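You operate a simulated robot arm through the tools that you are given. There is no shell and no other tool. Be economical: measure what you need, move in short steps, check, and stop when the job is done.

Carry out the task below with a simulated robot arm. There is one attempt and no reset: what you move stays moved.

TASK
Brush paste from the blue pot over the felt pad, then rub the hazy disc clear on it.
Fine: brush in its cup, disc on the clamp's mat, lid on. Set down upright: black brush in the cup. A coat counts when it lies all over at full strength: go over it till it gets no stronger.

Only the result counts: the job must be done as asked and must still hold three seconds after the hand-in. Knocking over, shifting, dropping, spilling or breaking anything else fails it. Lids that push on must go on centred and level and be pressed home; caps that screw on are set level and turned clockwise until they are tight.

THE ROBOT
A 7-joint arm with a two-finger parallel gripper, fixed in place. Base frame: the origin is at the foot of the arm, x ahead of it, y to its left, z up; the work surface is at about z = 0. Lengths are in m, angles in degrees, forces in N, time in s.
With the tool pointing down near the work surface it reaches from about 0.24 to 0.62 m from the base axis. Its first joint turns from -66.0 to 66.0 degrees. Payload 2.6 kg.
The tool frame sits at the grasp point between the pads (the TCP): z along the fingers, y along the line on which they close. The tips reach 0.03 m beyond it. Largest opening 0.094 m; finger width 0.028, thickness 0.01; the body of the gripper, 0.05 by 0.096 m, starts 0.055 m behind the TCP.
Orientation is that of the tool frame in the base frame, as a unit quaternion [x, y, z, w]. With the fingers straight down and closing along the base's y, the tool's x points along the base's -x, its y along +y and its z along -z.

THE INTERFACE
- The arm moves only by the tool step_arm. Its argument "commands" is a list of rows, each a list of 7 numbers: the finger opening in m, from 0 to 0.094, then the shift along the tool's x, y, z in units of 30 mm (1.0 is 30 mm), then the turn, a rotation vector about the tool's x, y, z in units of 4 degrees (1.0 is 4 degrees). In form: [[grip, dx, dy, dz, rx, ry, rz], ...]. A call has 1 to 12 rows; each row shifts and turns the commanded pose from where the row before left it, along the tool's axes as they then stand. A call with a number of a shift or a turn outside -1 to 1 is refused whole. Each row takes 0.2 s and may step no farther than 0.05 m and 8.6 degrees from the row before; otherwise, or with a gripper value out of range, the whole call is refused. A pose out of reach is approached as far as the arm can. The call stops where the force on the tool passes 90 N (or 10 N more than at its start, if that is more) or the arm is blocked; 0.2 s more then pass. The fingers move at their own pace (about 0.072 m/s each) and stop on an object; they squeeze with about 30 N. The grip force told is the motor's: it shows also when the fingers shut on nothing. Time passes only in rows, and 0.2 s behind the last, so rows that do not move let the fingers close. It gives the time, the measured TCP pose, the force on the tool (base axes), the opening and the grip force at its end, in the units of the frame above (readings bear some noise), with the torque about the TCP (base axes, N m) and any sound that the robot's microphone picked up.
- Cameras (640 x 400 px; columns grow to the right, rows downward): "scene" is fixed at [0.0247, 0.4355, 0.5422]; the picture's right is [-0.81, -0.58, 0.00], its down [-0.44, 0.62, -0.65] and it looks along [0.38, -0.53, -0.76] (base axes); focal length 214 px, centre (320, 200). "wrist" rides on the gripper at [0.076, 0.014, -0.103] in the tool frame; the picture's right is [-0.18, 0.98, 0.00], its down [-0.75, -0.14, -0.64] and it looks along [-0.63, -0.12, 0.77] (tool axes); focal length 243 px, centre (320, 200). There is no depth. A picture from a camera that has moved, and an enlarged one, comes with that camera's place and axes in the base frame and with its lens.
- snapshot(camera): a new picture of that camera. No time passes.
- zoom(camera, box): a new picture of the part [left, top, right, bottom] of that camera's present view, enlarged. No time passes.
- hand_in(): hands the job in; it is judged then, once.

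Work in short steps. Places have to be worked out from the pictures, the camera data and where the tool is seen: move nearer, look again, correct. Check each grasp and each placing, and mend what went wrong. You have 120 turns and 68 pictures in all, those below and enlarged ones among them. Open the gripper and draw the arm clear of the work before you hand the job in, unless the task says otherwise.

The tools are called as a command line: name --pt "numbers of a row" for each row, then --argument value for the rest, lists and objects as JSON in quotes. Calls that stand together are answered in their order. step_arm: Moves the arm, as the interface text tells. Its arguments: {"type":"object","properties":{"commands":{"type":"array","items":{"type":"array","items":{"type":"number"}}}},"required":["commands"]} The other tools are called the same way: snapshot (camera) takes a picture; zoom (camera, box) takes an enlarged picture of a part of a camera's view; hand_in () hands the job in.

At the start:

```text
time_s: 0.0
tool_pos: [0.3804, 0.1007, 0.3754]
tool_rot: [0.0, 1.0, 0.0, 0.0]
contact_force: [-0.4, -0.3, 0.3]
torque: [0.02, -0.01, 0.0]
width: 0.094
finger_force: 0.1
```

scene: 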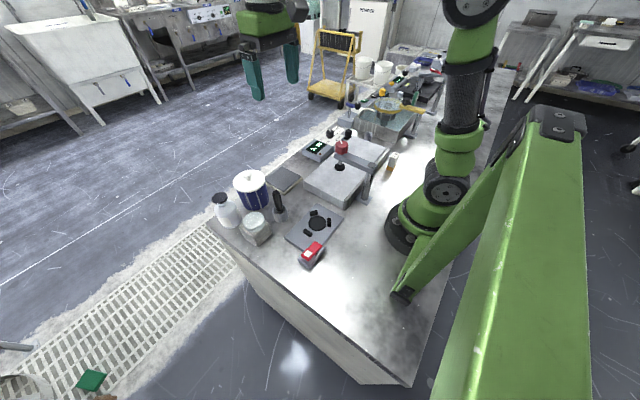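
wrist: 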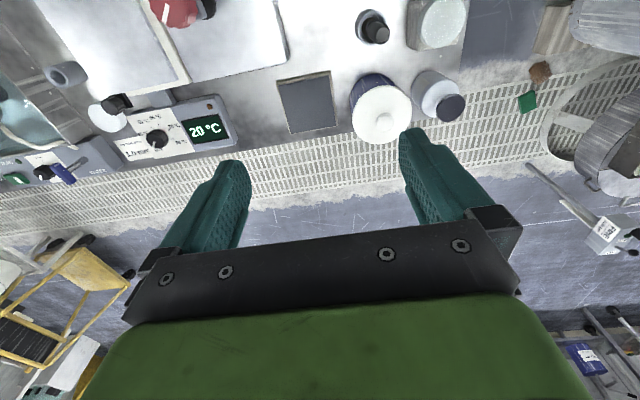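

The overview is small, so I enlarge the work area in both cameras.

zoom --camera "scene" --box '[200, 120, 420, 275]'

zoom --camera "wrist" --box '[40, 0, 500, 200]'

```text
2.58 times, centred on (310, 198) of scene
camera zoom: at [0.0247, 0.4355, 0.5422], right [-0.81, -0.58, 0.0], down [-0.44, 0.62, -0.65], along [0.38, -0.53, -0.76], focal length 554 px, centre (346, 206)
```

zoom: 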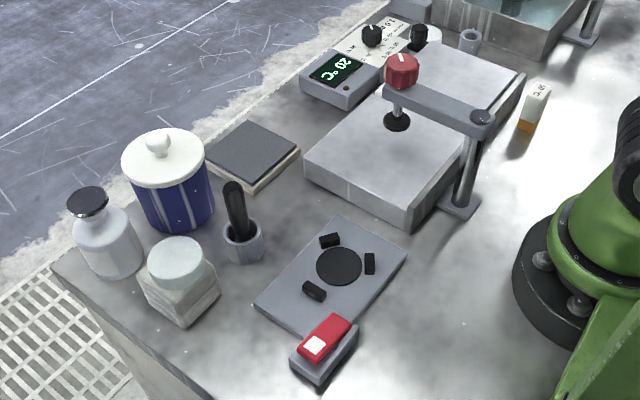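

```text
1.39 times, centred on (270, 100) of wrist
camera zoom: at [0.304, 0.115, 0.478], right [0.18, 0.98, 0.0], down [0.75, -0.14, 0.64], along [0.63, -0.12, -0.77], focal length 338 px, centre (390, 339)
```

zoom: 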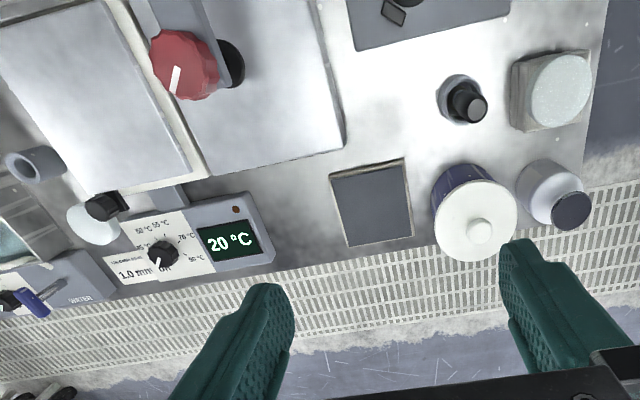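

I need to know what the disc and clamp look like, so I enlarge the plate with the red part and the pad/pot area.

zoom --camera "scene" --box '[280, 198, 350, 270]'

zoom --camera "scene" --box '[205, 150, 305, 245]'

```text
5.56 times, centred on (315, 234) of scene
camera zoom: at [0.0247, 0.4355, 0.5422], right [-0.81, -0.58, 0.0], down [-0.44, 0.62, -0.65], along [0.38, -0.53, -0.76], focal length 1192 px, centre (348, 11)
```

zoom: 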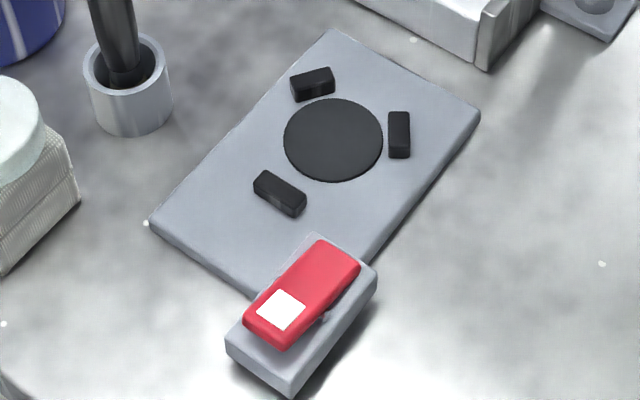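

```text
4.21 times, centred on (255, 198) of scene
camera zoom: at [0.0247, 0.4355, 0.5422], right [-0.81, -0.58, 0.0], down [-0.44, 0.62, -0.65], along [0.38, -0.53, -0.76], focal length 903 px, centre (594, 210)
```

zoom: 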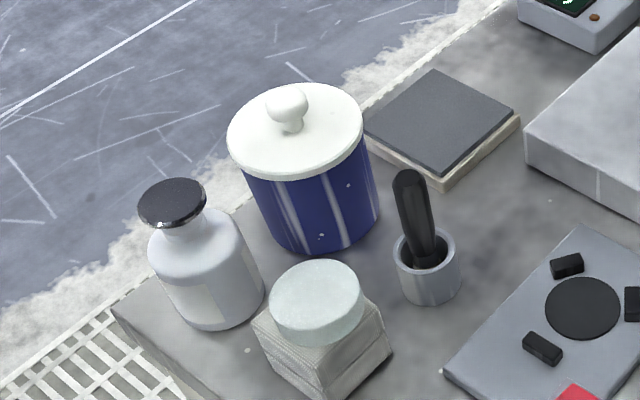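

The pale disc on the square block looks like the hazy disc; the plate with three stops and the dark mat looks like the clamp. I shift back and left, then tilt the wrist camera downward for a top view.

step_arm --pt "0.094 0.8 0.8 0 0 0 0" --pt "0.094 0.8 0.8 0 0 0 0" --pt "0.094 0.8 0.8 0 0 0 0" --pt "0.094 0 0 0 0 1 0" --pt "0.094 0 0 0 0 1 0" --pt "0.094 0 0 0 0 1 0" --pt "0.094 0 0 0 0 1 0" --pt "0.094 0 0 0 0 1 0" --pt "0.094 0 0 0 0 1 0" --pt "0.094 0 0 0 0 0 0"

snapshot --camera "wrist"

```text
time_s: 2.2
tool_pos: [0.3089, 0.1729, 0.3749]
tool_rot: [0.0, 0.978, 0.0, -0.208]
contact_force: [0.6, 0.3, -0.5]
torque: [-0.02, 0.01, -0.02]
width: 0.0941
finger_force: 0.0
```

```text
61 pictures are left
camera wrist: at [0.2801, 0.1863, 0.4998], right [0.17, 0.98, -0.07], down [0.95, -0.14, 0.28], along [0.26, -0.12, -0.96], focal length 243 px, centre (320, 200)
```

wrist: 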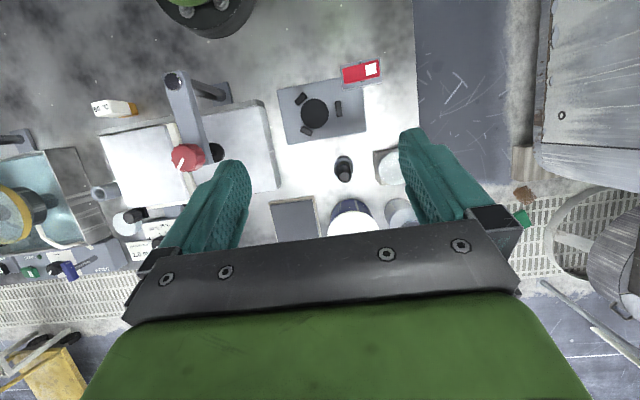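

Everything is now in one near-vertical view; I enlarge it to measure.

zoom --camera "wrist" --box '[250, 50, 420, 156]'

zoom --camera "wrist" --box '[260, 140, 430, 246]'

```text
3.76 times, centred on (335, 103) of wrist
camera zoom: at [0.2801, 0.1863, 0.4998], right [0.17, 0.98, -0.07], down [0.95, -0.14, 0.28], along [0.26, -0.12, -0.96], focal length 913 px, centre (264, 565)
```

zoom: 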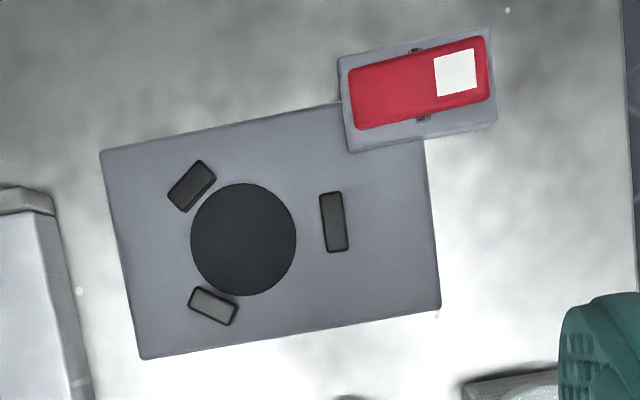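

```text
3.76 times, centred on (345, 193) of wrist
camera zoom: at [0.2801, 0.1863, 0.4998], right [0.17, 0.98, -0.07], down [0.95, -0.14, 0.28], along [0.26, -0.12, -0.96], focal length 913 px, centre (226, 226)
```

zoom: 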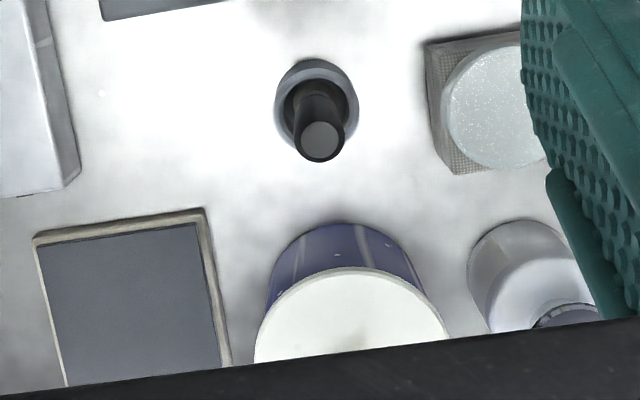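

Triangulating both views: disc top ≈ (0.360, 0.269, 0.070), mat ≈ (0.242, 0.146), brush handle top ≈ (0.353, 0.184, 0.113), pot lid ≈ (0.467, 0.183, 0.09), pad centre ≈ (0.448, 0.065, 0.02). I straighten the tool and go above the pot's knob.

step_arm --pt "0.094 0 0 0 0 -1 0" --pt "0.094 0 0 0 0 -1 0" --pt "0.094 0 0 0 0 -1 0" --pt "0.094 0 0 0 0 -1 0" --pt "0.094 0 0 0 0 -1 0" --pt "0.094 0 0 0 0 -1 0" --pt "0.08 -0.88 0.056 0.75 0 0 0" --pt "0.08 -0.88 0.056 0.75 0 0 0" --pt "0.08 -0.88 0.056 0.75 0 0 0" --pt "0.08 -0.88 0.056 0.75 0 0 0" --pt "0.08 -0.88 0.056 0.75 0 0 0" --pt "0.08 -0.88 0.056 0.75 0 0 0"

snapshot --camera "wrist"

zoom --camera "scene" --box '[190, 90, 350, 240]'

```text
time_s: 4.8
tool_pos: [0.4697, 0.1815, 0.2401]
tool_rot: [0.0, 1.0, 0.0, 0.0]
contact_force: [-0.4, -0.4, 0.4]
torque: [-0.01, 0.02, 0.0]
width: 0.0801
finger_force: 0.0
```

```text
58 pictures are left
camera wrist: at [0.3927, 0.1974, 0.3433], right [0.18, 0.98, 0.0], down [0.75, -0.14, 0.64], along [0.63, -0.12, -0.77], focal length 243 px, centre (320, 200)
```

wrist: 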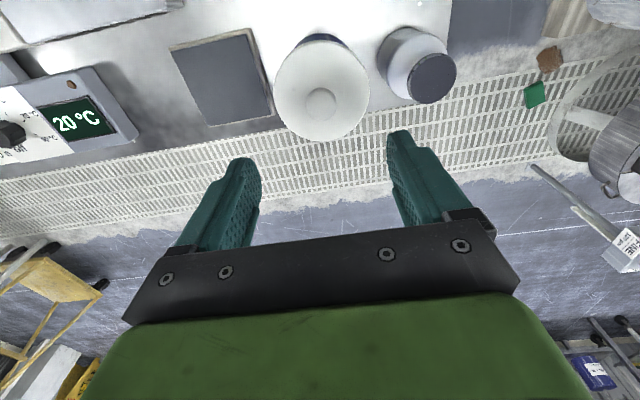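

```text
2.67 times, centred on (270, 165) of scene
camera zoom: at [0.0247, 0.4355, 0.5422], right [-0.81, -0.58, 0.0], down [-0.44, 0.62, -0.65], along [0.38, -0.53, -0.76], focal length 572 px, centre (453, 293)
```

zoom: 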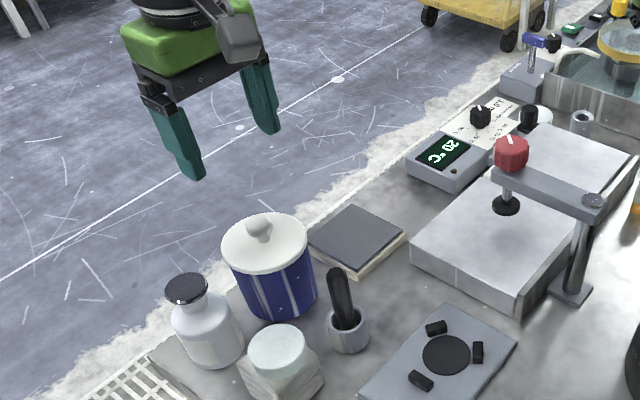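

Knob is at ≈ (0.461, 0.185), top ≈ 0.121, lid rim plane ≈ 0.094. I centre over it and descend until the tips are just above the lid.

step_arm --pt "0.06 0.26 0.1 0.5 0 0 0" --pt "0.06 0 0 1 0 0 0" --pt "0.06 0 0 1 0 0 0" --pt "0.06 0 0 0.9 0 0 0" --pt "0.06 0 0 0 0 0 0"

snapshot --camera "wrist"

zoom --camera "scene" --box '[200, 120, 300, 220]'

```text
time_s: 6.0
tool_pos: [0.4605, 0.1852, 0.1384]
tool_rot: [0.0, 1.0, 0.001, 0.0]
contact_force: [-0.1, 1.2, 0.4]
torque: [0.0, 0.0, -0.02]
width: 0.0599
finger_force: 0.2
```

```text
56 pictures are left
camera wrist: at [0.3835, 0.1988, 0.2407], right [0.18, 0.98, 0.0], down [0.75, -0.14, 0.64], along [0.63, -0.12, -0.77], focal length 243 px, centre (320, 200)
```

wrist: 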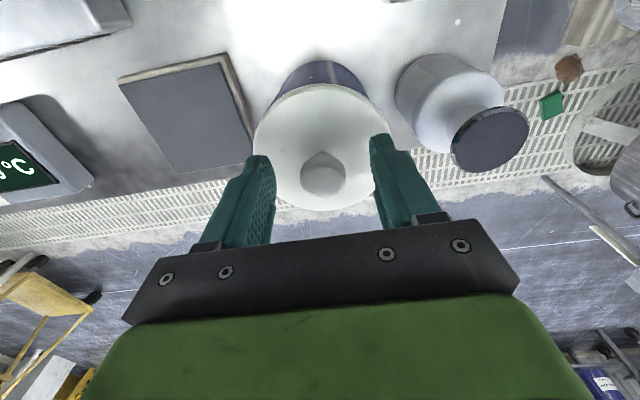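

```text
4.00 times, centred on (250, 170) of scene
camera zoom: at [0.0247, 0.4355, 0.5422], right [-0.81, -0.58, 0.0], down [-0.44, 0.62, -0.65], along [0.38, -0.53, -0.76], focal length 858 px, centre (600, 320)
```

zoom: 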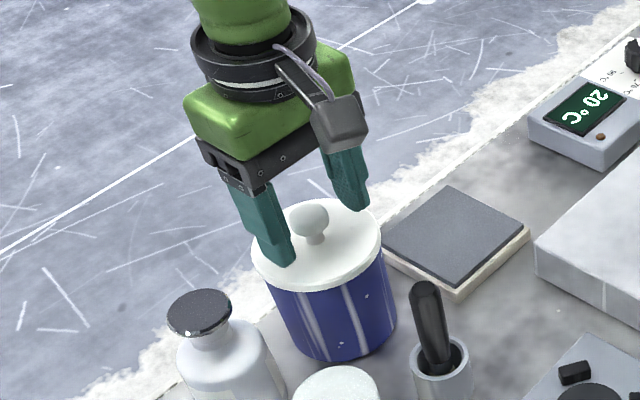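

The knob is centred between the fingers and the tips are just above the lid; I close on it.

step_arm --pt "0.02 0 0 0.15 0 0 0" --pt "0.01 0 0 0 0 0 0" --pt "0.01 0 0 0 0 0 0" --pt "0.01 0 0 0 0 0 0"

```text
time_s: 7.0
tool_pos: [0.4602, 0.1841, 0.1343]
tool_rot: [0.0, 1.0, -0.001, 0.0]
contact_force: [-1.3, 0.1, 3.7]
torque: [0.01, 0.02, 0.0]
width: 0.0257
finger_force: 30.2
```

Knob held at 25.7 mm. I lift straight up slowly.

step_arm --pt "0.01 0 0 -0.2 0 0 0" --pt "0.01 0 0 -0.3 0 0 0" --pt "0.01 0 0 -0.5 0 0 0" --pt "0.01 0 0 -1 0 0 0" --pt "0.01 0 0 -1 0 0 0"

zoom --camera "scene" --box '[180, 80, 340, 240]'

```text
time_s: 8.2
tool_pos: [0.4585, 0.187, 0.2228]
tool_rot: [0.0, 1.0, 0.001, 0.0]
contact_force: [1.1, 0.3, -0.6]
torque: [0.0, 0.01, 0.0]
width: 0.0256
finger_force: 29.8
heard: snap
```

```text
2.50 times, centred on (260, 160) of scene
camera zoom: at [0.0247, 0.4355, 0.5422], right [-0.81, -0.58, 0.0], down [-0.44, 0.62, -0.65], along [0.38, -0.53, -0.76], focal length 536 px, centre (470, 300)
```

zoom: 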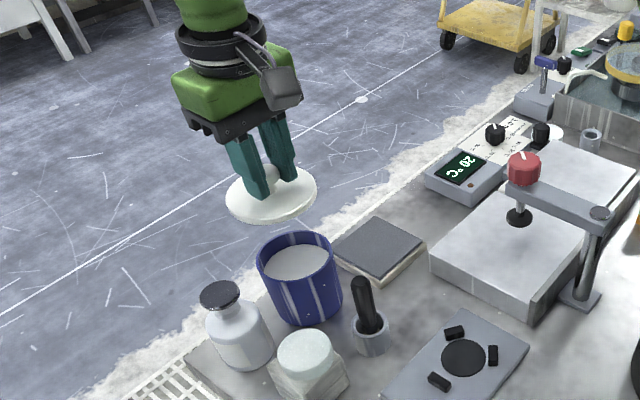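

The lid snapped off and the pot's paste is visible. Free spot for the lid is ≈ (0.3465, 0.1065), between plate, pad, clamp block and cup; I carry it there and hover low to check.

step_arm --pt "0.01 0.757 -0.53 0 0 0 0" --pt "0.01 0.757 -0.53 0 0 0 0" --pt "0.01 0.757 -0.53 0 0 0 0" --pt "0.01 0.757 -0.53 0 0 0 0" --pt "0.01 0.757 -0.53 0 0 0 0" --pt "0.01 0 0 1 0 0 0" --pt "0.01 0 0 1 0 0 0" --pt "0.01 0 0 1 0 0 0" --pt "0.01 0 0 1 0 0 0" --pt "0.01 0 0 0 0 0 0"

zoom --camera "scene" --box '[230, 110, 370, 250]'

snapshot --camera "wrist"

```text
time_s: 10.4
tool_pos: [0.3455, 0.1056, 0.102]
tool_rot: [0.0, 1.0, -0.001, 0.0]
contact_force: [0.0, 0.2, -0.5]
torque: [-0.01, -0.01, 0.0]
width: 0.0255
finger_force: 30.0
```

```text
2.86 times, centred on (300, 180) of scene
camera zoom: at [0.0247, 0.4355, 0.5422], right [-0.81, -0.58, 0.0], down [-0.44, 0.62, -0.65], along [0.38, -0.53, -0.76], focal length 613 px, centre (377, 257)
```

zoom: 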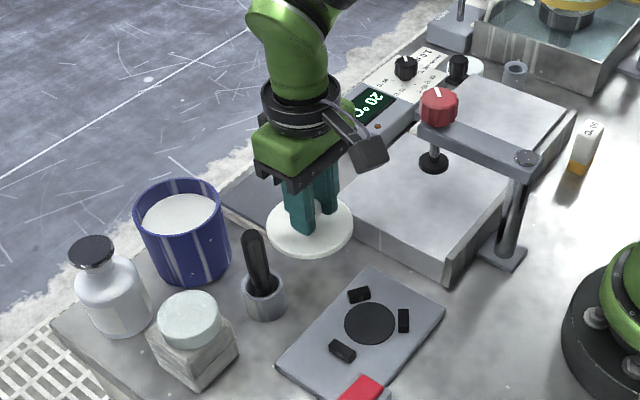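

```text
52 pictures are left
camera wrist: at [0.2688, 0.1197, 0.2057], right [0.18, 0.98, 0.0], down [0.75, -0.14, 0.64], along [0.63, -0.12, -0.77], focal length 243 px, centre (320, 200)
```

wrist: 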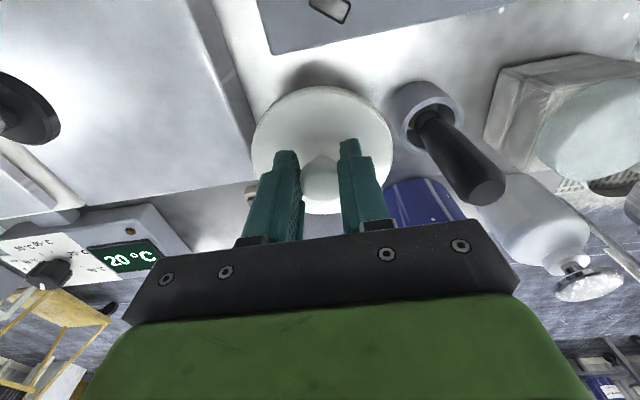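

The lid's left edge may be close to the clamp block, so I check that gap enlarged before lowering.

zoom --camera "wrist" --box '[190, 20, 450, 220]'

zoom --camera "scene" --box '[275, 150, 345, 200]'

```text
2.00 times, centred on (320, 120) of wrist
camera zoom: at [0.2688, 0.1197, 0.2057], right [0.18, 0.98, 0.0], down [0.75, -0.14, 0.64], along [0.63, -0.12, -0.77], focal length 485 px, centre (320, 360)
```

zoom: 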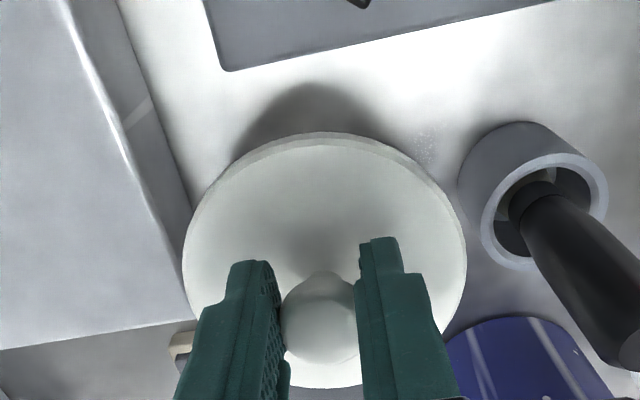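

```text
8.00 times, centred on (310, 175) of scene
camera zoom: at [0.0247, 0.4355, 0.5422], right [-0.81, -0.58, 0.0], down [-0.44, 0.62, -0.65], along [0.38, -0.53, -0.76], focal length 1716 px, centre (400, 400)
```

zoom: 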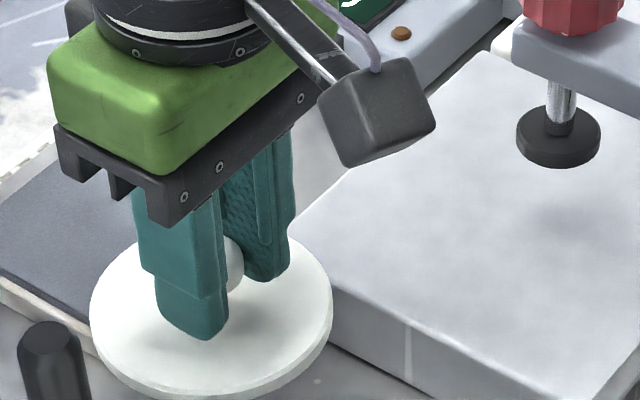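

Gaps check out (block edge y≈0.049, plate x≈0.293, pad x≈0.397): about 5–9 mm all round. I lower the lid till it touches.

step_arm --pt "0.01 0 0 0.7 0 0 0" --pt "0.01 0 0 0.3 0 0 0" --pt "0.01 0 0 0.15 0 0 0" --pt "0.01 0 0 0.1 0 0 0" --pt "0.01 0 0 0.1 0 0 0"

```text
time_s: 11.6
tool_pos: [0.3461, 0.1064, 0.0628]
tool_rot: [0.0, 1.0, 0.001, 0.0]
contact_force: [-0.6, -0.4, -0.2]
torque: [0.0, 0.0, 0.02]
width: 0.0255
finger_force: 30.0
```

No contact yet; I continue in 1.5 mm steps.

step_arm --pt "0.01 0 0 0.05 0 0 0" --pt "0.01 0 0 0.05 0 0 0" --pt "0.01 0 0 0.05 0 0 0"

```text
time_s: 12.4
tool_pos: [0.3449, 0.1063, 0.0577]
tool_rot: [0.0, 1.0, 0.001, 0.0]
contact_force: [0.2, 1.1, -0.5]
torque: [0.01, -0.02, -0.02]
width: 0.0253
finger_force: 29.6
```

step_arm --pt "0.01 0 0 0.05 0 0 0" --pt "0.01 0 0 0.05 0 0 0" --pt "0.01 0 0 0.05 0 0 0"

zoom --camera "scene" --box '[275, 150, 345, 200]'

```text
time_s: 13.2
tool_pos: [0.3458, 0.1074, 0.054]
tool_rot: [0.0, 1.0, -0.001, 0.0]
contact_force: [-0.5, -0.5, -1.0]
torque: [0.01, -0.01, 0.01]
width: 0.0255
finger_force: 29.6
```

```text
8.00 times, centred on (310, 175) of scene
camera zoom: at [0.0247, 0.4355, 0.5422], right [-0.81, -0.58, 0.0], down [-0.44, 0.62, -0.65], along [0.38, -0.53, -0.76], focal length 1716 px, centre (400, 400)
```

zoom: 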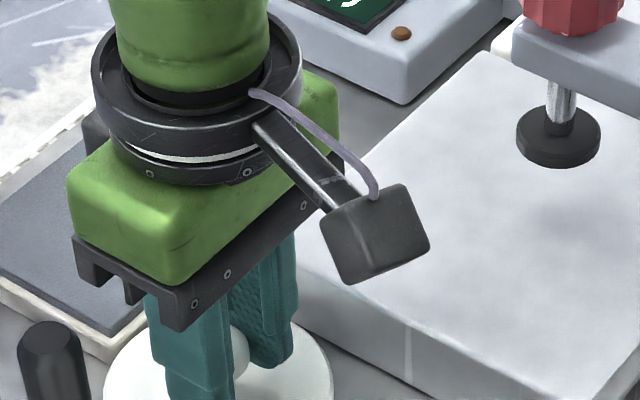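

Still free; I keep stepping down in small steps.

step_arm --pt "0.01 0 0 0.05 0 0 0" --pt "0.01 0 0 0.05 0 0 0" --pt "0.01 0 0 0.05 0 0 0"

```text
time_s: 14.0
tool_pos: [0.3462, 0.1057, 0.0486]
tool_rot: [0.001, 1.0, 0.0, 0.0]
contact_force: [0.1, -1.0, -0.6]
torque: [0.02, -0.01, 0.01]
width: 0.0257
finger_force: 29.9
```

step_arm --pt "0.01 0 0 0.05 0 0 0" --pt "0.01 0 0 0.05 0 0 0"

```text
time_s: 14.6
tool_pos: [0.3454, 0.1073, 0.0465]
tool_rot: [0.0, 1.0, 0.0, 0.001]
contact_force: [-1.2, -0.4, -1.0]
torque: [-0.02, 0.02, 0.0]
width: 0.0251
finger_force: 29.7
```

step_arm --pt "0.01 0 0 0.05 0 0 0" --pt "0.01 0 0 0.05 0 0 0"

zoom --camera "scene" --box '[265, 170, 345, 220]'

```text
time_s: 15.2
tool_pos: [0.3461, 0.1076, 0.0457]
tool_rot: [0.002, 1.0, 0.001, 0.001]
contact_force: [-11.4, -3.7, 34.6]
torque: [-0.13, -0.01, -0.01]
width: 0.0258
finger_force: 29.9
```

```text
8.00 times, centred on (305, 195) of scene
camera zoom: at [0.0246, 0.4354, 0.5422], right [-0.81, -0.58, 0.0], down [-0.44, 0.62, -0.65], along [0.38, -0.53, -0.76], focal length 1716 px, centre (440, 240)
```

zoom: 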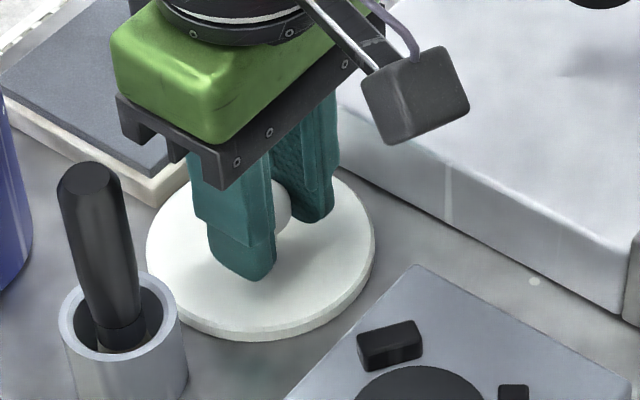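

The lid is flat on the table (35 N contact). I ease up slightly, open and rise.

step_arm --pt "0.01 0 0 -0.04 0 0 0" --pt "0.055 0 0 0 0 0 0" --pt "0.055 0 0 0 0 0 0" --pt "0.055 0 0 -0.5 0 0 0" --pt "0.055 0 0 -1 0 0 0" --pt "0.055 0 0 -1 0 0 0" --pt "0.055 0 0 -1 0 0 0" --pt "0.055 0 0 -1 0 0 0"

zoom --camera "scene" --box '[200, 120, 340, 240]'

```text
time_s: 17.0
tool_pos: [0.346, 0.1074, 0.1799]
tool_rot: [0.0, 1.0, 0.0, 0.0]
contact_force: [-0.5, -0.2, -0.4]
torque: [0.01, 0.04, 0.03]
width: 0.0549
finger_force: 0.0
```

```text
3.33 times, centred on (270, 180) of scene
camera zoom: at [0.0247, 0.4355, 0.5422], right [-0.81, -0.58, 0.0], down [-0.44, 0.62, -0.65], along [0.38, -0.53, -0.76], focal length 715 px, centre (487, 267)
```

zoom: 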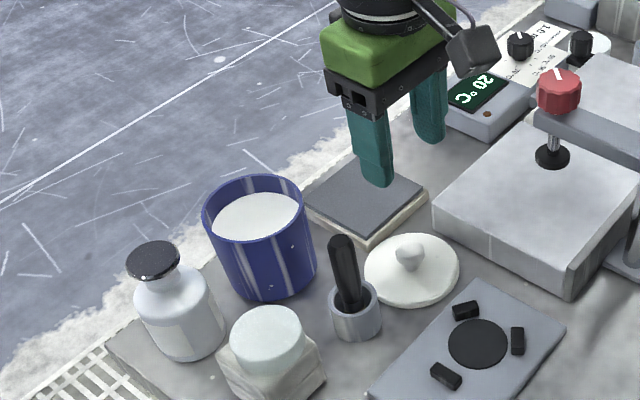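

Lid is standing clear. Next I move above the brush and check alignment.

step_arm --pt "0.055 -0.07 0.85 0 0 0 0" --pt "0.055 -0.08 0.85 0 0 0 0" --pt "0.055 -0.08 0.85 0 0 0 0" --pt "0.055 0 0 0 0 0 0"

snapshot --camera "wrist"

```text
time_s: 18.0
tool_pos: [0.3533, 0.1839, 0.1792]
tool_rot: [0.0, 1.0, 0.001, 0.0]
contact_force: [-0.5, 0.2, 0.4]
torque: [0.02, 0.0, -0.02]
width: 0.0551
finger_force: 0.1
```

```text
46 pictures are left
camera wrist: at [0.2764, 0.1989, 0.2823], right [0.18, 0.98, 0.0], down [0.75, -0.14, 0.64], along [0.63, -0.12, -0.77], focal length 243 px, centre (320, 200)
```

wrist: 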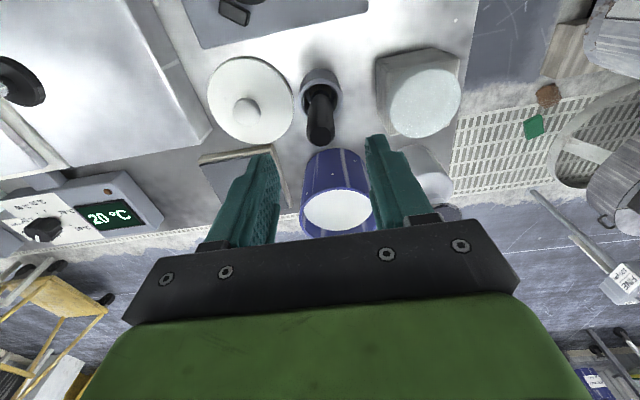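

The handle top sits exactly under the TCP. I descend around it and close.

step_arm --pt "0.055 0 0 1 0 0 0" --pt "0.055 0 0 1 0 0 0" --pt "0.055 0 0 0.9 0 0 0" --pt "0.055 0 0 0 0 0 0" --pt "0.01 0 0 0 0 0 0" --pt "0.01 0 0 0 0 0 0" --pt "0.01 0 0 0 0 0 0"

zoom --camera "scene" --box '[220, 140, 340, 240]'

```text
time_s: 19.6
tool_pos: [0.3533, 0.1831, 0.0931]
tool_rot: [0.0, 1.0, 0.0, 0.0]
contact_force: [-0.6, 0.4, 0.4]
torque: [-0.03, -0.01, 0.0]
width: 0.0207
finger_force: 29.6
```

```text
4.00 times, centred on (280, 190) of scene
camera zoom: at [0.0247, 0.4355, 0.5422], right [-0.81, -0.58, 0.0], down [-0.44, 0.62, -0.65], along [0.38, -0.53, -0.76], focal length 858 px, centre (480, 240)
```

zoom: 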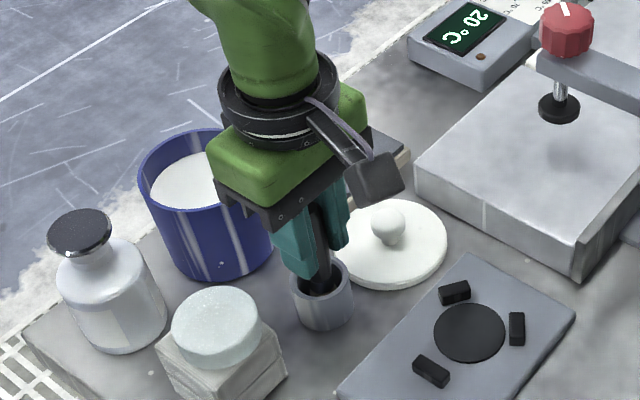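

Brush held (20.7 mm) at z 0.093. I lift it out and look at the bristle end.

step_arm --pt "0.01 0 0 -0.5 0 0 0" --pt "0.01 0 0 -1 0 0 0" --pt "0.01 0 0 -1 0 0 0" --pt "0.01 0 0 -1 0 0 0" --pt "0.01 0 0 -0.7 0 0 0" --pt "0.01 0 0 0 0 0 0"

zoom --camera "scene" --box '[220, 100, 340, 220]'

zoom --camera "wrist" --box '[180, 20, 460, 260]'

```text
time_s: 21.0
tool_pos: [0.3528, 0.1825, 0.2165]
tool_rot: [-0.001, 1.0, 0.0, 0.0]
contact_force: [-0.4, -0.2, -0.3]
torque: [-0.01, 0.04, 0.04]
width: 0.0206
finger_force: 30.3
```

```text
3.33 times, centred on (280, 160) of scene
camera zoom: at [0.0247, 0.4355, 0.5422], right [-0.81, -0.58, 0.0], down [-0.44, 0.62, -0.65], along [0.38, -0.53, -0.76], focal length 715 px, centre (453, 333)
```

zoom: 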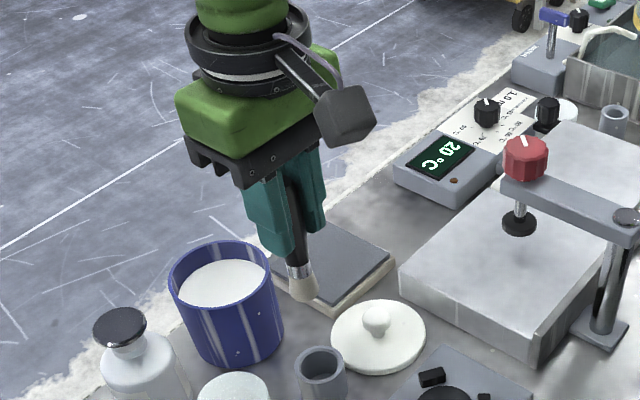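

```text
1.67 times, centred on (320, 140) of wrist
camera zoom: at [0.2758, 0.1969, 0.3207], right [0.18, 0.98, 0.0], down [0.75, -0.14, 0.64], along [0.63, -0.12, -0.77], focal length 404 px, centre (320, 300)
```

zoom: 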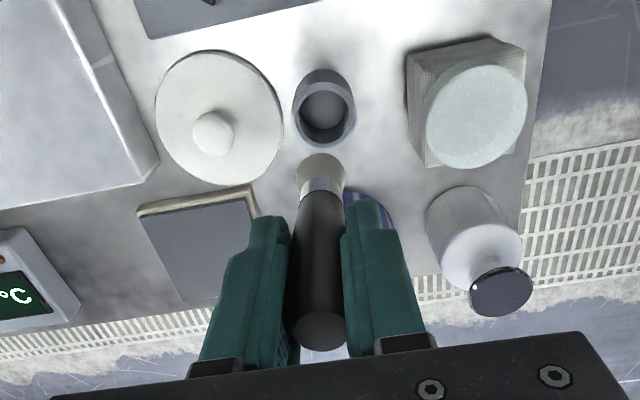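

Bristles hang ≈0.09 below the TCP; paste level is ≈0.078 in the pot at (0.460, 0.185). I dip the bristles about 1.5–2 cm.

step_arm --pt "0.01 -0.9 0.02 0 0 0 0" --pt "0.01 -0.9 0.02 0 0 0 0" --pt "0.01 -0.9 0.02 0 0 0 0" --pt "0.01 -0.9 0.02 0 0 0 0" --pt "0.01 0 0 0.8 0 0 0" --pt "0.01 0 0 0.7 0 0 0" --pt "0.01 0 0 0.6 0 0 0" --pt "0.01 0 0 0 0 0 0" --pt "0.01 0 0 0 0 0 0"

zoom --camera "scene" --box '[200, 100, 320, 220]'

```text
time_s: 23.0
tool_pos: [0.4599, 0.1857, 0.1561]
tool_rot: [0.0, 1.0, 0.0, 0.0]
contact_force: [0.2, -0.1, 0.2]
torque: [0.01, -0.03, -0.03]
width: 0.0206
finger_force: 30.3
```

```text
3.33 times, centred on (260, 160) of scene
camera zoom: at [0.0247, 0.4355, 0.5422], right [-0.81, -0.58, 0.0], down [-0.44, 0.62, -0.65], along [0.38, -0.53, -0.76], focal length 715 px, centre (520, 333)
```

zoom: 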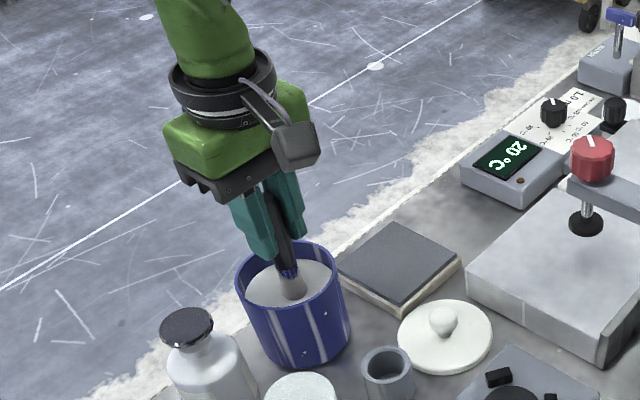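

The bristles look barely in the paste, so I go 15 mm deeper, then raise and inspect.

step_arm --pt "0.01 0 0 0.3 0 0 0" --pt "0.01 0 0 0.25 0 0 0" --pt "0.01 0 0 0 0 0 0" --pt "0.01 0 0 0 0 0 0"

zoom --camera "scene" --box '[220, 140, 300, 220]'

```text
time_s: 24.0
tool_pos: [0.4624, 0.1842, 0.1405]
tool_rot: [0.0, 1.0, 0.0, 0.002]
contact_force: [6.8, 2.4, 18.8]
torque: [0.29, -0.51, 0.0]
width: 0.0204
finger_force: 30.1
```

```text
5.00 times, centred on (260, 180) of scene
camera zoom: at [0.0246, 0.4354, 0.5422], right [-0.81, -0.58, 0.0], down [-0.44, 0.62, -0.65], along [0.38, -0.53, -0.76], focal length 1072 px, centre (620, 300)
```

zoom: 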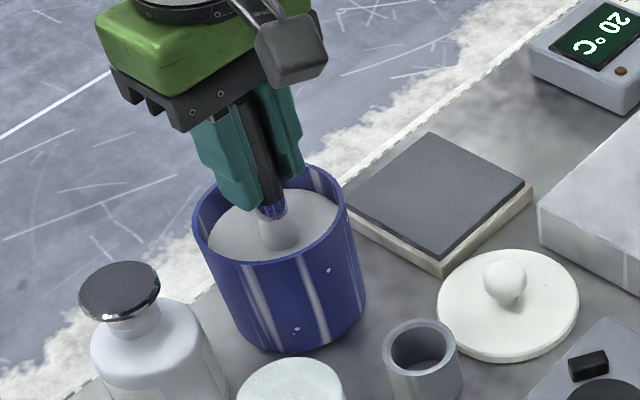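

There was firm contact with the paste (19 N). I raise the brush and inspect the bristles.

step_arm --pt "0.01 0 0 -0.5 0 0 0" --pt "0.01 0 0 -1 0 0 0" --pt "0.01 0 0 -1 0 0 0" --pt "0.01 0 0 0 0 0 0"

zoom --camera "scene" --box '[220, 100, 300, 190]'

```text
time_s: 25.0
tool_pos: [0.4593, 0.1862, 0.2134]
tool_rot: [-0.001, 1.0, 0.0, 0.0]
contact_force: [-0.4, 0.0, 0.0]
torque: [0.05, -0.02, 0.01]
width: 0.0205
finger_force: 29.9
```

```text
4.44 times, centred on (260, 145) of scene
camera zoom: at [0.0247, 0.4355, 0.5422], right [-0.81, -0.58, 0.0], down [-0.44, 0.62, -0.65], along [0.38, -0.53, -0.76], focal length 953 px, centre (587, 444)
```

zoom: 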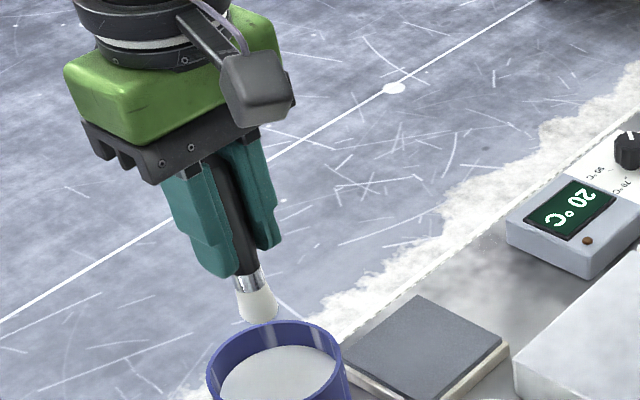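

The bristles are loaded white; tip ≈0.083 below the TCP. I move over a pad corner and lower toward the felt.

step_arm --pt "0.01 0.58 -0.94 0 0 0 0" --pt "0.01 0.58 -0.94 0 0 0 0" --pt "0.01 0.58 -0.95 0 0 0 0" --pt "0.01 0 0 1 0 0 0" --pt "0.01 0 0 1 0 0 0" --pt "0.01 0 0 1 0 0 0" --pt "0.01 0 0 0.4 0 0 0" --pt "0.01 0 0 0 0 0 0"

zoom --camera "scene" --box '[245, 120, 325, 200]'

zoom --camera "wrist" --box '[180, 20, 460, 260]'

```text
time_s: 26.8
tool_pos: [0.4077, 0.1011, 0.1098]
tool_rot: [0.0, 1.0, 0.0, 0.0]
contact_force: [-0.4, -0.4, 0.6]
torque: [0.0, -0.04, 0.0]
width: 0.0206
finger_force: 29.9
```

```text
5.00 times, centred on (285, 160) of scene
camera zoom: at [0.0247, 0.4355, 0.5422], right [-0.81, -0.58, 0.0], down [-0.44, 0.62, -0.65], along [0.38, -0.53, -0.76], focal length 1072 px, centre (495, 400)
```

zoom: 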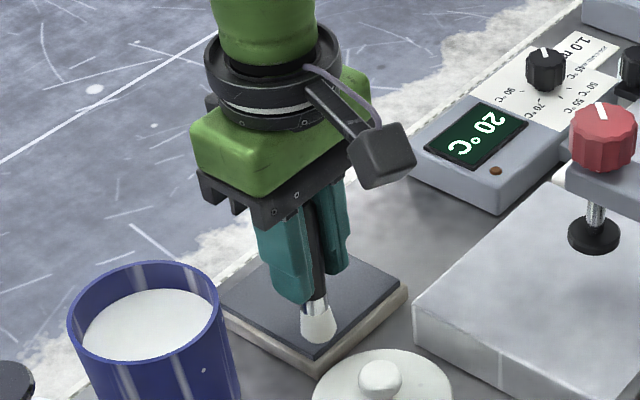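

```text
1.67 times, centred on (320, 140) of wrist
camera zoom: at [0.3316, 0.1155, 0.2128], right [0.18, 0.98, 0.0], down [0.75, -0.14, 0.64], along [0.63, -0.12, -0.77], focal length 404 px, centre (320, 300)
```

zoom: 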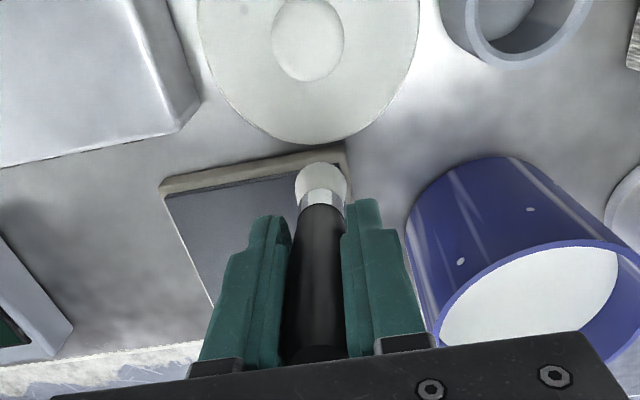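

The tip is over the pad's near-left corner. I lower gently to find contact.

step_arm --pt "0.01 0 0 0.08 0 0 0" --pt "0.01 0 0 0.08 0 0 0" --pt "0.01 0 0 0 0 0 0"

```text
time_s: 27.6
tool_pos: [0.4076, 0.0999, 0.105]
tool_rot: [0.0, 1.0, 0.0, 0.0]
contact_force: [-0.3, -0.1, -0.1]
torque: [0.01, 0.02, -0.04]
width: 0.0206
finger_force: 30.2
```

step_arm --pt "0.01 0 0 0.07 0 0 0" --pt "0.01 0 0 0.07 0 0 0" --pt "0.01 0 0 0 0 0 0"

```text
time_s: 28.4
tool_pos: [0.4078, 0.1007, 0.1017]
tool_rot: [0.0, 1.0, 0.0, -0.001]
contact_force: [0.0, -0.4, 0.1]
torque: [0.03, -0.01, 0.0]
width: 0.0207
finger_force: 30.5
```

step_arm --pt "0.01 0 0 0.07 0 0 0" --pt "0.01 0 0 0.07 0 0 0" --pt "0.01 0 0 0 0 0 0"

```text
time_s: 29.2
tool_pos: [0.4096, 0.0996, 0.0985]
tool_rot: [0.0, 1.0, 0.0, 0.0]
contact_force: [-0.2, 0.0, -1.4]
torque: [0.0, -0.02, -0.03]
width: 0.0206
finger_force: 29.9
```

No force yet at 0.0985; I check the picture to see whether the bristles already touch.

zoom --camera "scene" --box '[260, 150, 310, 200]'

```text
8.00 times, centred on (285, 175) of scene
camera zoom: at [0.0247, 0.4355, 0.5422], right [-0.81, -0.58, 0.0], down [-0.44, 0.62, -0.65], along [0.38, -0.53, -0.76], focal length 1716 px, centre (600, 400)
```

zoom: 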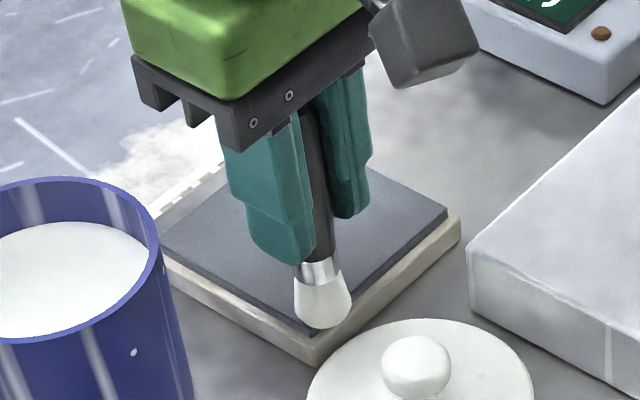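

It appears right at touching. A little lower still.

step_arm --pt "0.01 0 0 0.05 0 0 0" --pt "0.01 0 0 0.05 0 0 0" --pt "0.01 0 0 0 0 0 0"

```text
time_s: 30.0
tool_pos: [0.4106, 0.1017, 0.0969]
tool_rot: [0.0, 1.0, 0.0, 0.003]
contact_force: [-5.5, -2.8, 20.7]
torque: [-0.35, 0.25, -0.02]
width: 0.0207
finger_force: 29.9
```

Contact: ~21 N. I ease up 1 mm and make a first stroke along −y across the pad's near edge.

step_arm --pt "0.01 0 0 -0.03 0 0 0" --pt "0.01 0 -0.4 0 0 0 0" --pt "0.01 0 -0.4 0 0 0 0" --pt "0.01 0 -0.4 0 0 0 0" --pt "0.01 0 -0.4 0 0 0 0" --pt "0.01 0 -0.4 0 0 0 0" --pt "0.01 0 -0.4 0 0 0 0"

zoom --camera "scene" --box '[260, 150, 310, 200]'

```text
time_s: 31.6
tool_pos: [0.4075, 0.0289, 0.0967]
tool_rot: [0.0, 1.0, 0.002, 0.001]
contact_force: [1.9, 10.1, 20.7]
torque: [0.74, -0.24, 0.04]
width: 0.021
finger_force: 30.0
```

```text
8.00 times, centred on (285, 175) of scene
camera zoom: at [0.0246, 0.4355, 0.5422], right [-0.81, -0.58, 0.0], down [-0.44, 0.62, -0.65], along [0.38, -0.53, -0.76], focal length 1716 px, centre (600, 400)
```

zoom: 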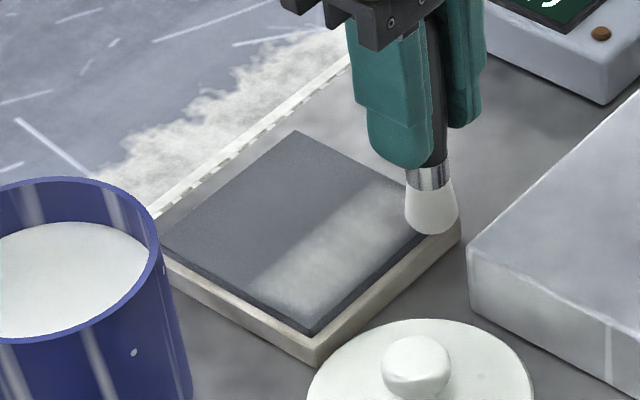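

The stroke leaves a white trail but doesn't reach the extreme edges. Pad is x 0.404–0.494, y 0.020–0.110; I paint back and forth in lanes 11 mm apart starting at the near edge.

step_arm --pt "0.01 0.12 -0.1 0 0 0 0" --pt "0.01 0 0.9 0 0 0 0" --pt "0.01 0 0.9 0 0 0 0" --pt "0.01 0 0.9 0 0 0 0" --pt "0.01 -0.37 0 0 0 0 0" --pt "0.01 0 -0.9 0 0 0 0" --pt "0.01 0 -0.9 0 0 0 0" --pt "0.01 0 -0.9 0 0 0 0" --pt "0.01 -0.37 0 0 0 0 0" --pt "0.01 0 0.9 0 0 0 0" --pt "0.01 0 0.9 0 0 0 0" --pt "0.01 0 0.9 0 0 0 0"

zoom --camera "scene" --box '[260, 150, 310, 200]'

```text
time_s: 34.2
tool_pos: [0.4291, 0.1067, 0.0971]
tool_rot: [0.0, 1.0, 0.0, -0.001]
contact_force: [0.7, 0.3, -0.5]
torque: [-0.01, -0.01, 0.02]
width: 0.0204
finger_force: 29.7
```

```text
8.00 times, centred on (285, 175) of scene
camera zoom: at [0.0248, 0.4354, 0.5422], right [-0.81, -0.58, 0.0], down [-0.44, 0.62, -0.65], along [0.38, -0.53, -0.76], focal length 1716 px, centre (600, 400)
```

zoom: 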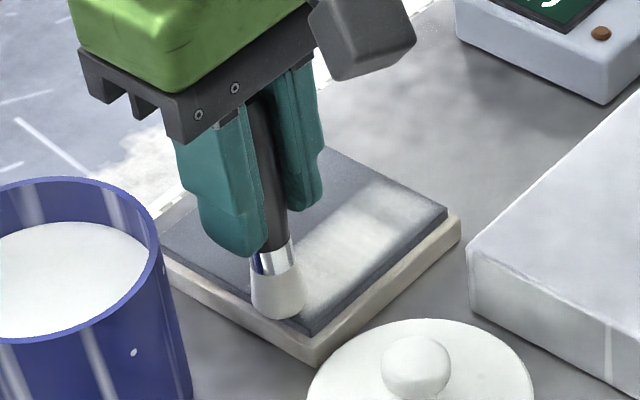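

Force fell to zero, so the bristles are only grazing. I lower 1.5 mm and check force here.

step_arm --pt "0.01 0 -0.2 0.05 0 0 0" --pt "0.01 0 0 0 0 0 0"

```text
time_s: 34.8
tool_pos: [0.4287, 0.1002, 0.0956]
tool_rot: [0.0, 1.0, 0.0, 0.001]
contact_force: [-0.4, 2.0, 5.0]
torque: [0.26, -0.1, -0.01]
width: 0.0206
finger_force: 30.2
```

Light contact of 5 N; I press slightly more and redo the near-edge lanes nearer the border.

step_arm --pt "0.01 0.86 0.23 0.015 0 0 0" --pt "0.01 0 -0.93 0 0 0 0" --pt "0.01 0 -0.93 0 0 0 0" --pt "0.01 0 -0.93 0 0 0 0" --pt "0.01 -0.33 0 0 0 0 0" --pt "0.01 0 0.93 0 0 0 0" --pt "0.01 0 0.93 0 0 0 0" --pt "0.01 0 0.93 0 0 0 0" --pt "0.01 -0.33 0 0 0 0 0" --pt "0.01 0 -0.93 0 0 0 0" --pt "0.01 0 -0.93 0 0 0 0" --pt "0.01 0 -0.93 0 0 0 0"

zoom --camera "scene" --box '[260, 150, 310, 200]'

```text
time_s: 37.4
tool_pos: [0.4217, 0.0233, 0.0952]
tool_rot: [0.0, 1.0, 0.0, -0.001]
contact_force: [0.9, 0.4, -1.0]
torque: [-0.02, 0.01, -0.03]
width: 0.0206
finger_force: 30.1
```

```text
8.00 times, centred on (285, 175) of scene
camera zoom: at [0.0247, 0.4355, 0.5422], right [-0.81, -0.58, 0.0], down [-0.44, 0.62, -0.65], along [0.38, -0.53, -0.76], focal length 1716 px, centre (600, 400)
```

zoom: 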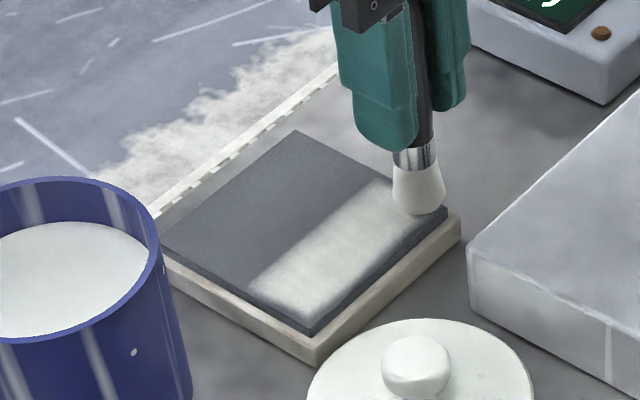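

Coverage is building. Continue with the next three lanes, a touch lower.

step_arm --pt "0.01 -0.33 0 0.03 0 0 0" --pt "0.01 0 0.93 0 0 0 0" --pt "0.01 0 0.93 0 0 0 0" --pt "0.01 0 0.93 0 0 0 0" --pt "0.01 -0.33 0 0 0 0 0" --pt "0.01 0 -0.93 0 0 0 0" --pt "0.01 0 -0.93 0 0 0 0" --pt "0.01 0 -0.93 0 0 0 0" --pt "0.01 -0.33 0 0 0 0 0" --pt "0.01 0 0.93 0 0 0 0" --pt "0.01 0 0.93 0 0 0 0" --pt "0.01 0 0.8 0 0 0 0"

zoom --camera "scene" --box '[260, 150, 310, 200]'

```text
time_s: 40.0
tool_pos: [0.4513, 0.1034, 0.0936]
tool_rot: [0.001, 1.0, 0.0, 0.001]
contact_force: [0.3, -6.8, 16.0]
torque: [-0.58, -0.07, -0.02]
width: 0.0204
finger_force: 30.3
```

```text
8.00 times, centred on (285, 175) of scene
camera zoom: at [0.0247, 0.4354, 0.5422], right [-0.81, -0.58, 0.0], down [-0.44, 0.62, -0.65], along [0.38, -0.53, -0.76], focal length 1716 px, centre (600, 400)
```

zoom: 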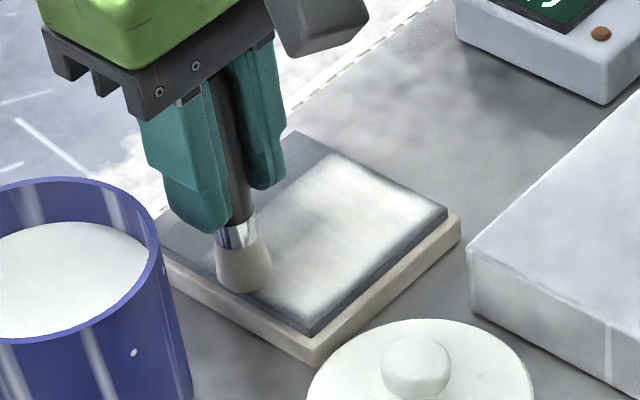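

Good deposition with 16 N. Next three lanes toward the far edge, reaching further to −y.

step_arm --pt "0.01 -0.33 0.1 0 0 0 0" --pt "0.01 0 -1 0 0 0 0" --pt "0.01 0 -1 0 0 0 0" --pt "0.01 0 -0.95 0 0 0 0" --pt "0.01 -0.33 0 0 0 0 0" --pt "0.01 0 1 0 0 0 0" --pt "0.01 0 1 0 0 0 0" --pt "0.01 0 0.95 0 0 0 0" --pt "0.01 -0.33 0 0 0 0 0" --pt "0.01 0 -1 0 0 0 0" --pt "0.01 0 -1 0 0 0 0" --pt "0.01 0 -0.95 0 0 0 0"

zoom --camera "scene" --box '[260, 150, 310, 200]'

```text
time_s: 42.6
tool_pos: [0.4803, 0.0191, 0.0936]
tool_rot: [0.001, 1.0, -0.001, 0.0]
contact_force: [0.1, 0.5, 3.4]
torque: [0.09, -0.13, 0.05]
width: 0.0196
finger_force: 30.2
```

```text
8.00 times, centred on (285, 175) of scene
camera zoom: at [0.0247, 0.4355, 0.5422], right [-0.81, -0.58, 0.0], down [-0.44, 0.62, -0.65], along [0.38, -0.53, -0.76], focal length 1716 px, centre (600, 400)
```

zoom: 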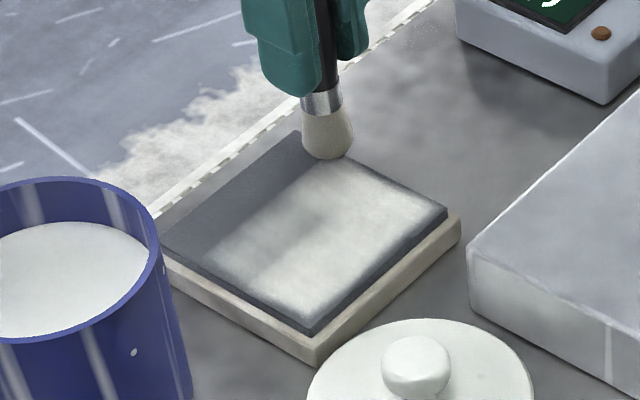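

The brush is running dry (bristles grey, fading trail). I lift and go back to the pot for a re-dip.

step_arm --pt "0.01 0 0 -1 0 0 0" --pt "0.01 0 0 -1 0 0 0" --pt "0.01 0 0 -1 0 0 0" --pt "0.01 0 0 -1 0 0 0" --pt "0.01 0.11 0.92 0 0 0 0" --pt "0.01 0.11 0.92 0 0 0 0" --pt "0.01 0.11 0.92 0 0 0 0" --pt "0.01 0.11 0.92 0 0 0 0" --pt "0.01 0.11 0.92 0 0 0 0" --pt "0.01 0.11 0.92 0 0 0 0" --pt "0.01 0 0 1 0 0 0" --pt "0.01 0 0 0.9 0 0 0"

step_arm --pt "0.01 0 0 0.4 0 0 0" --pt "0.01 0 0 0.15 0 0 0" --pt "0.01 0 0 0 0 0 0" --pt "0.01 0 0 0 0 0 0"

```text
time_s: 45.2
tool_pos: [0.4608, 0.1849, 0.1562]
tool_rot: [0.001, 1.0, 0.0, 0.001]
contact_force: [0.1, 0.2, 0.1]
torque: [-0.02, 0.03, 0.02]
width: 0.0198
finger_force: 29.9
```

```text
time_s: 46.2
tool_pos: [0.4605, 0.1851, 0.1394]
tool_rot: [0.0, 1.0, 0.0, 0.0]
contact_force: [0.5, 0.7, 0.0]
torque: [-0.04, -0.05, -0.02]
width: 0.0198
finger_force: 30.3
```

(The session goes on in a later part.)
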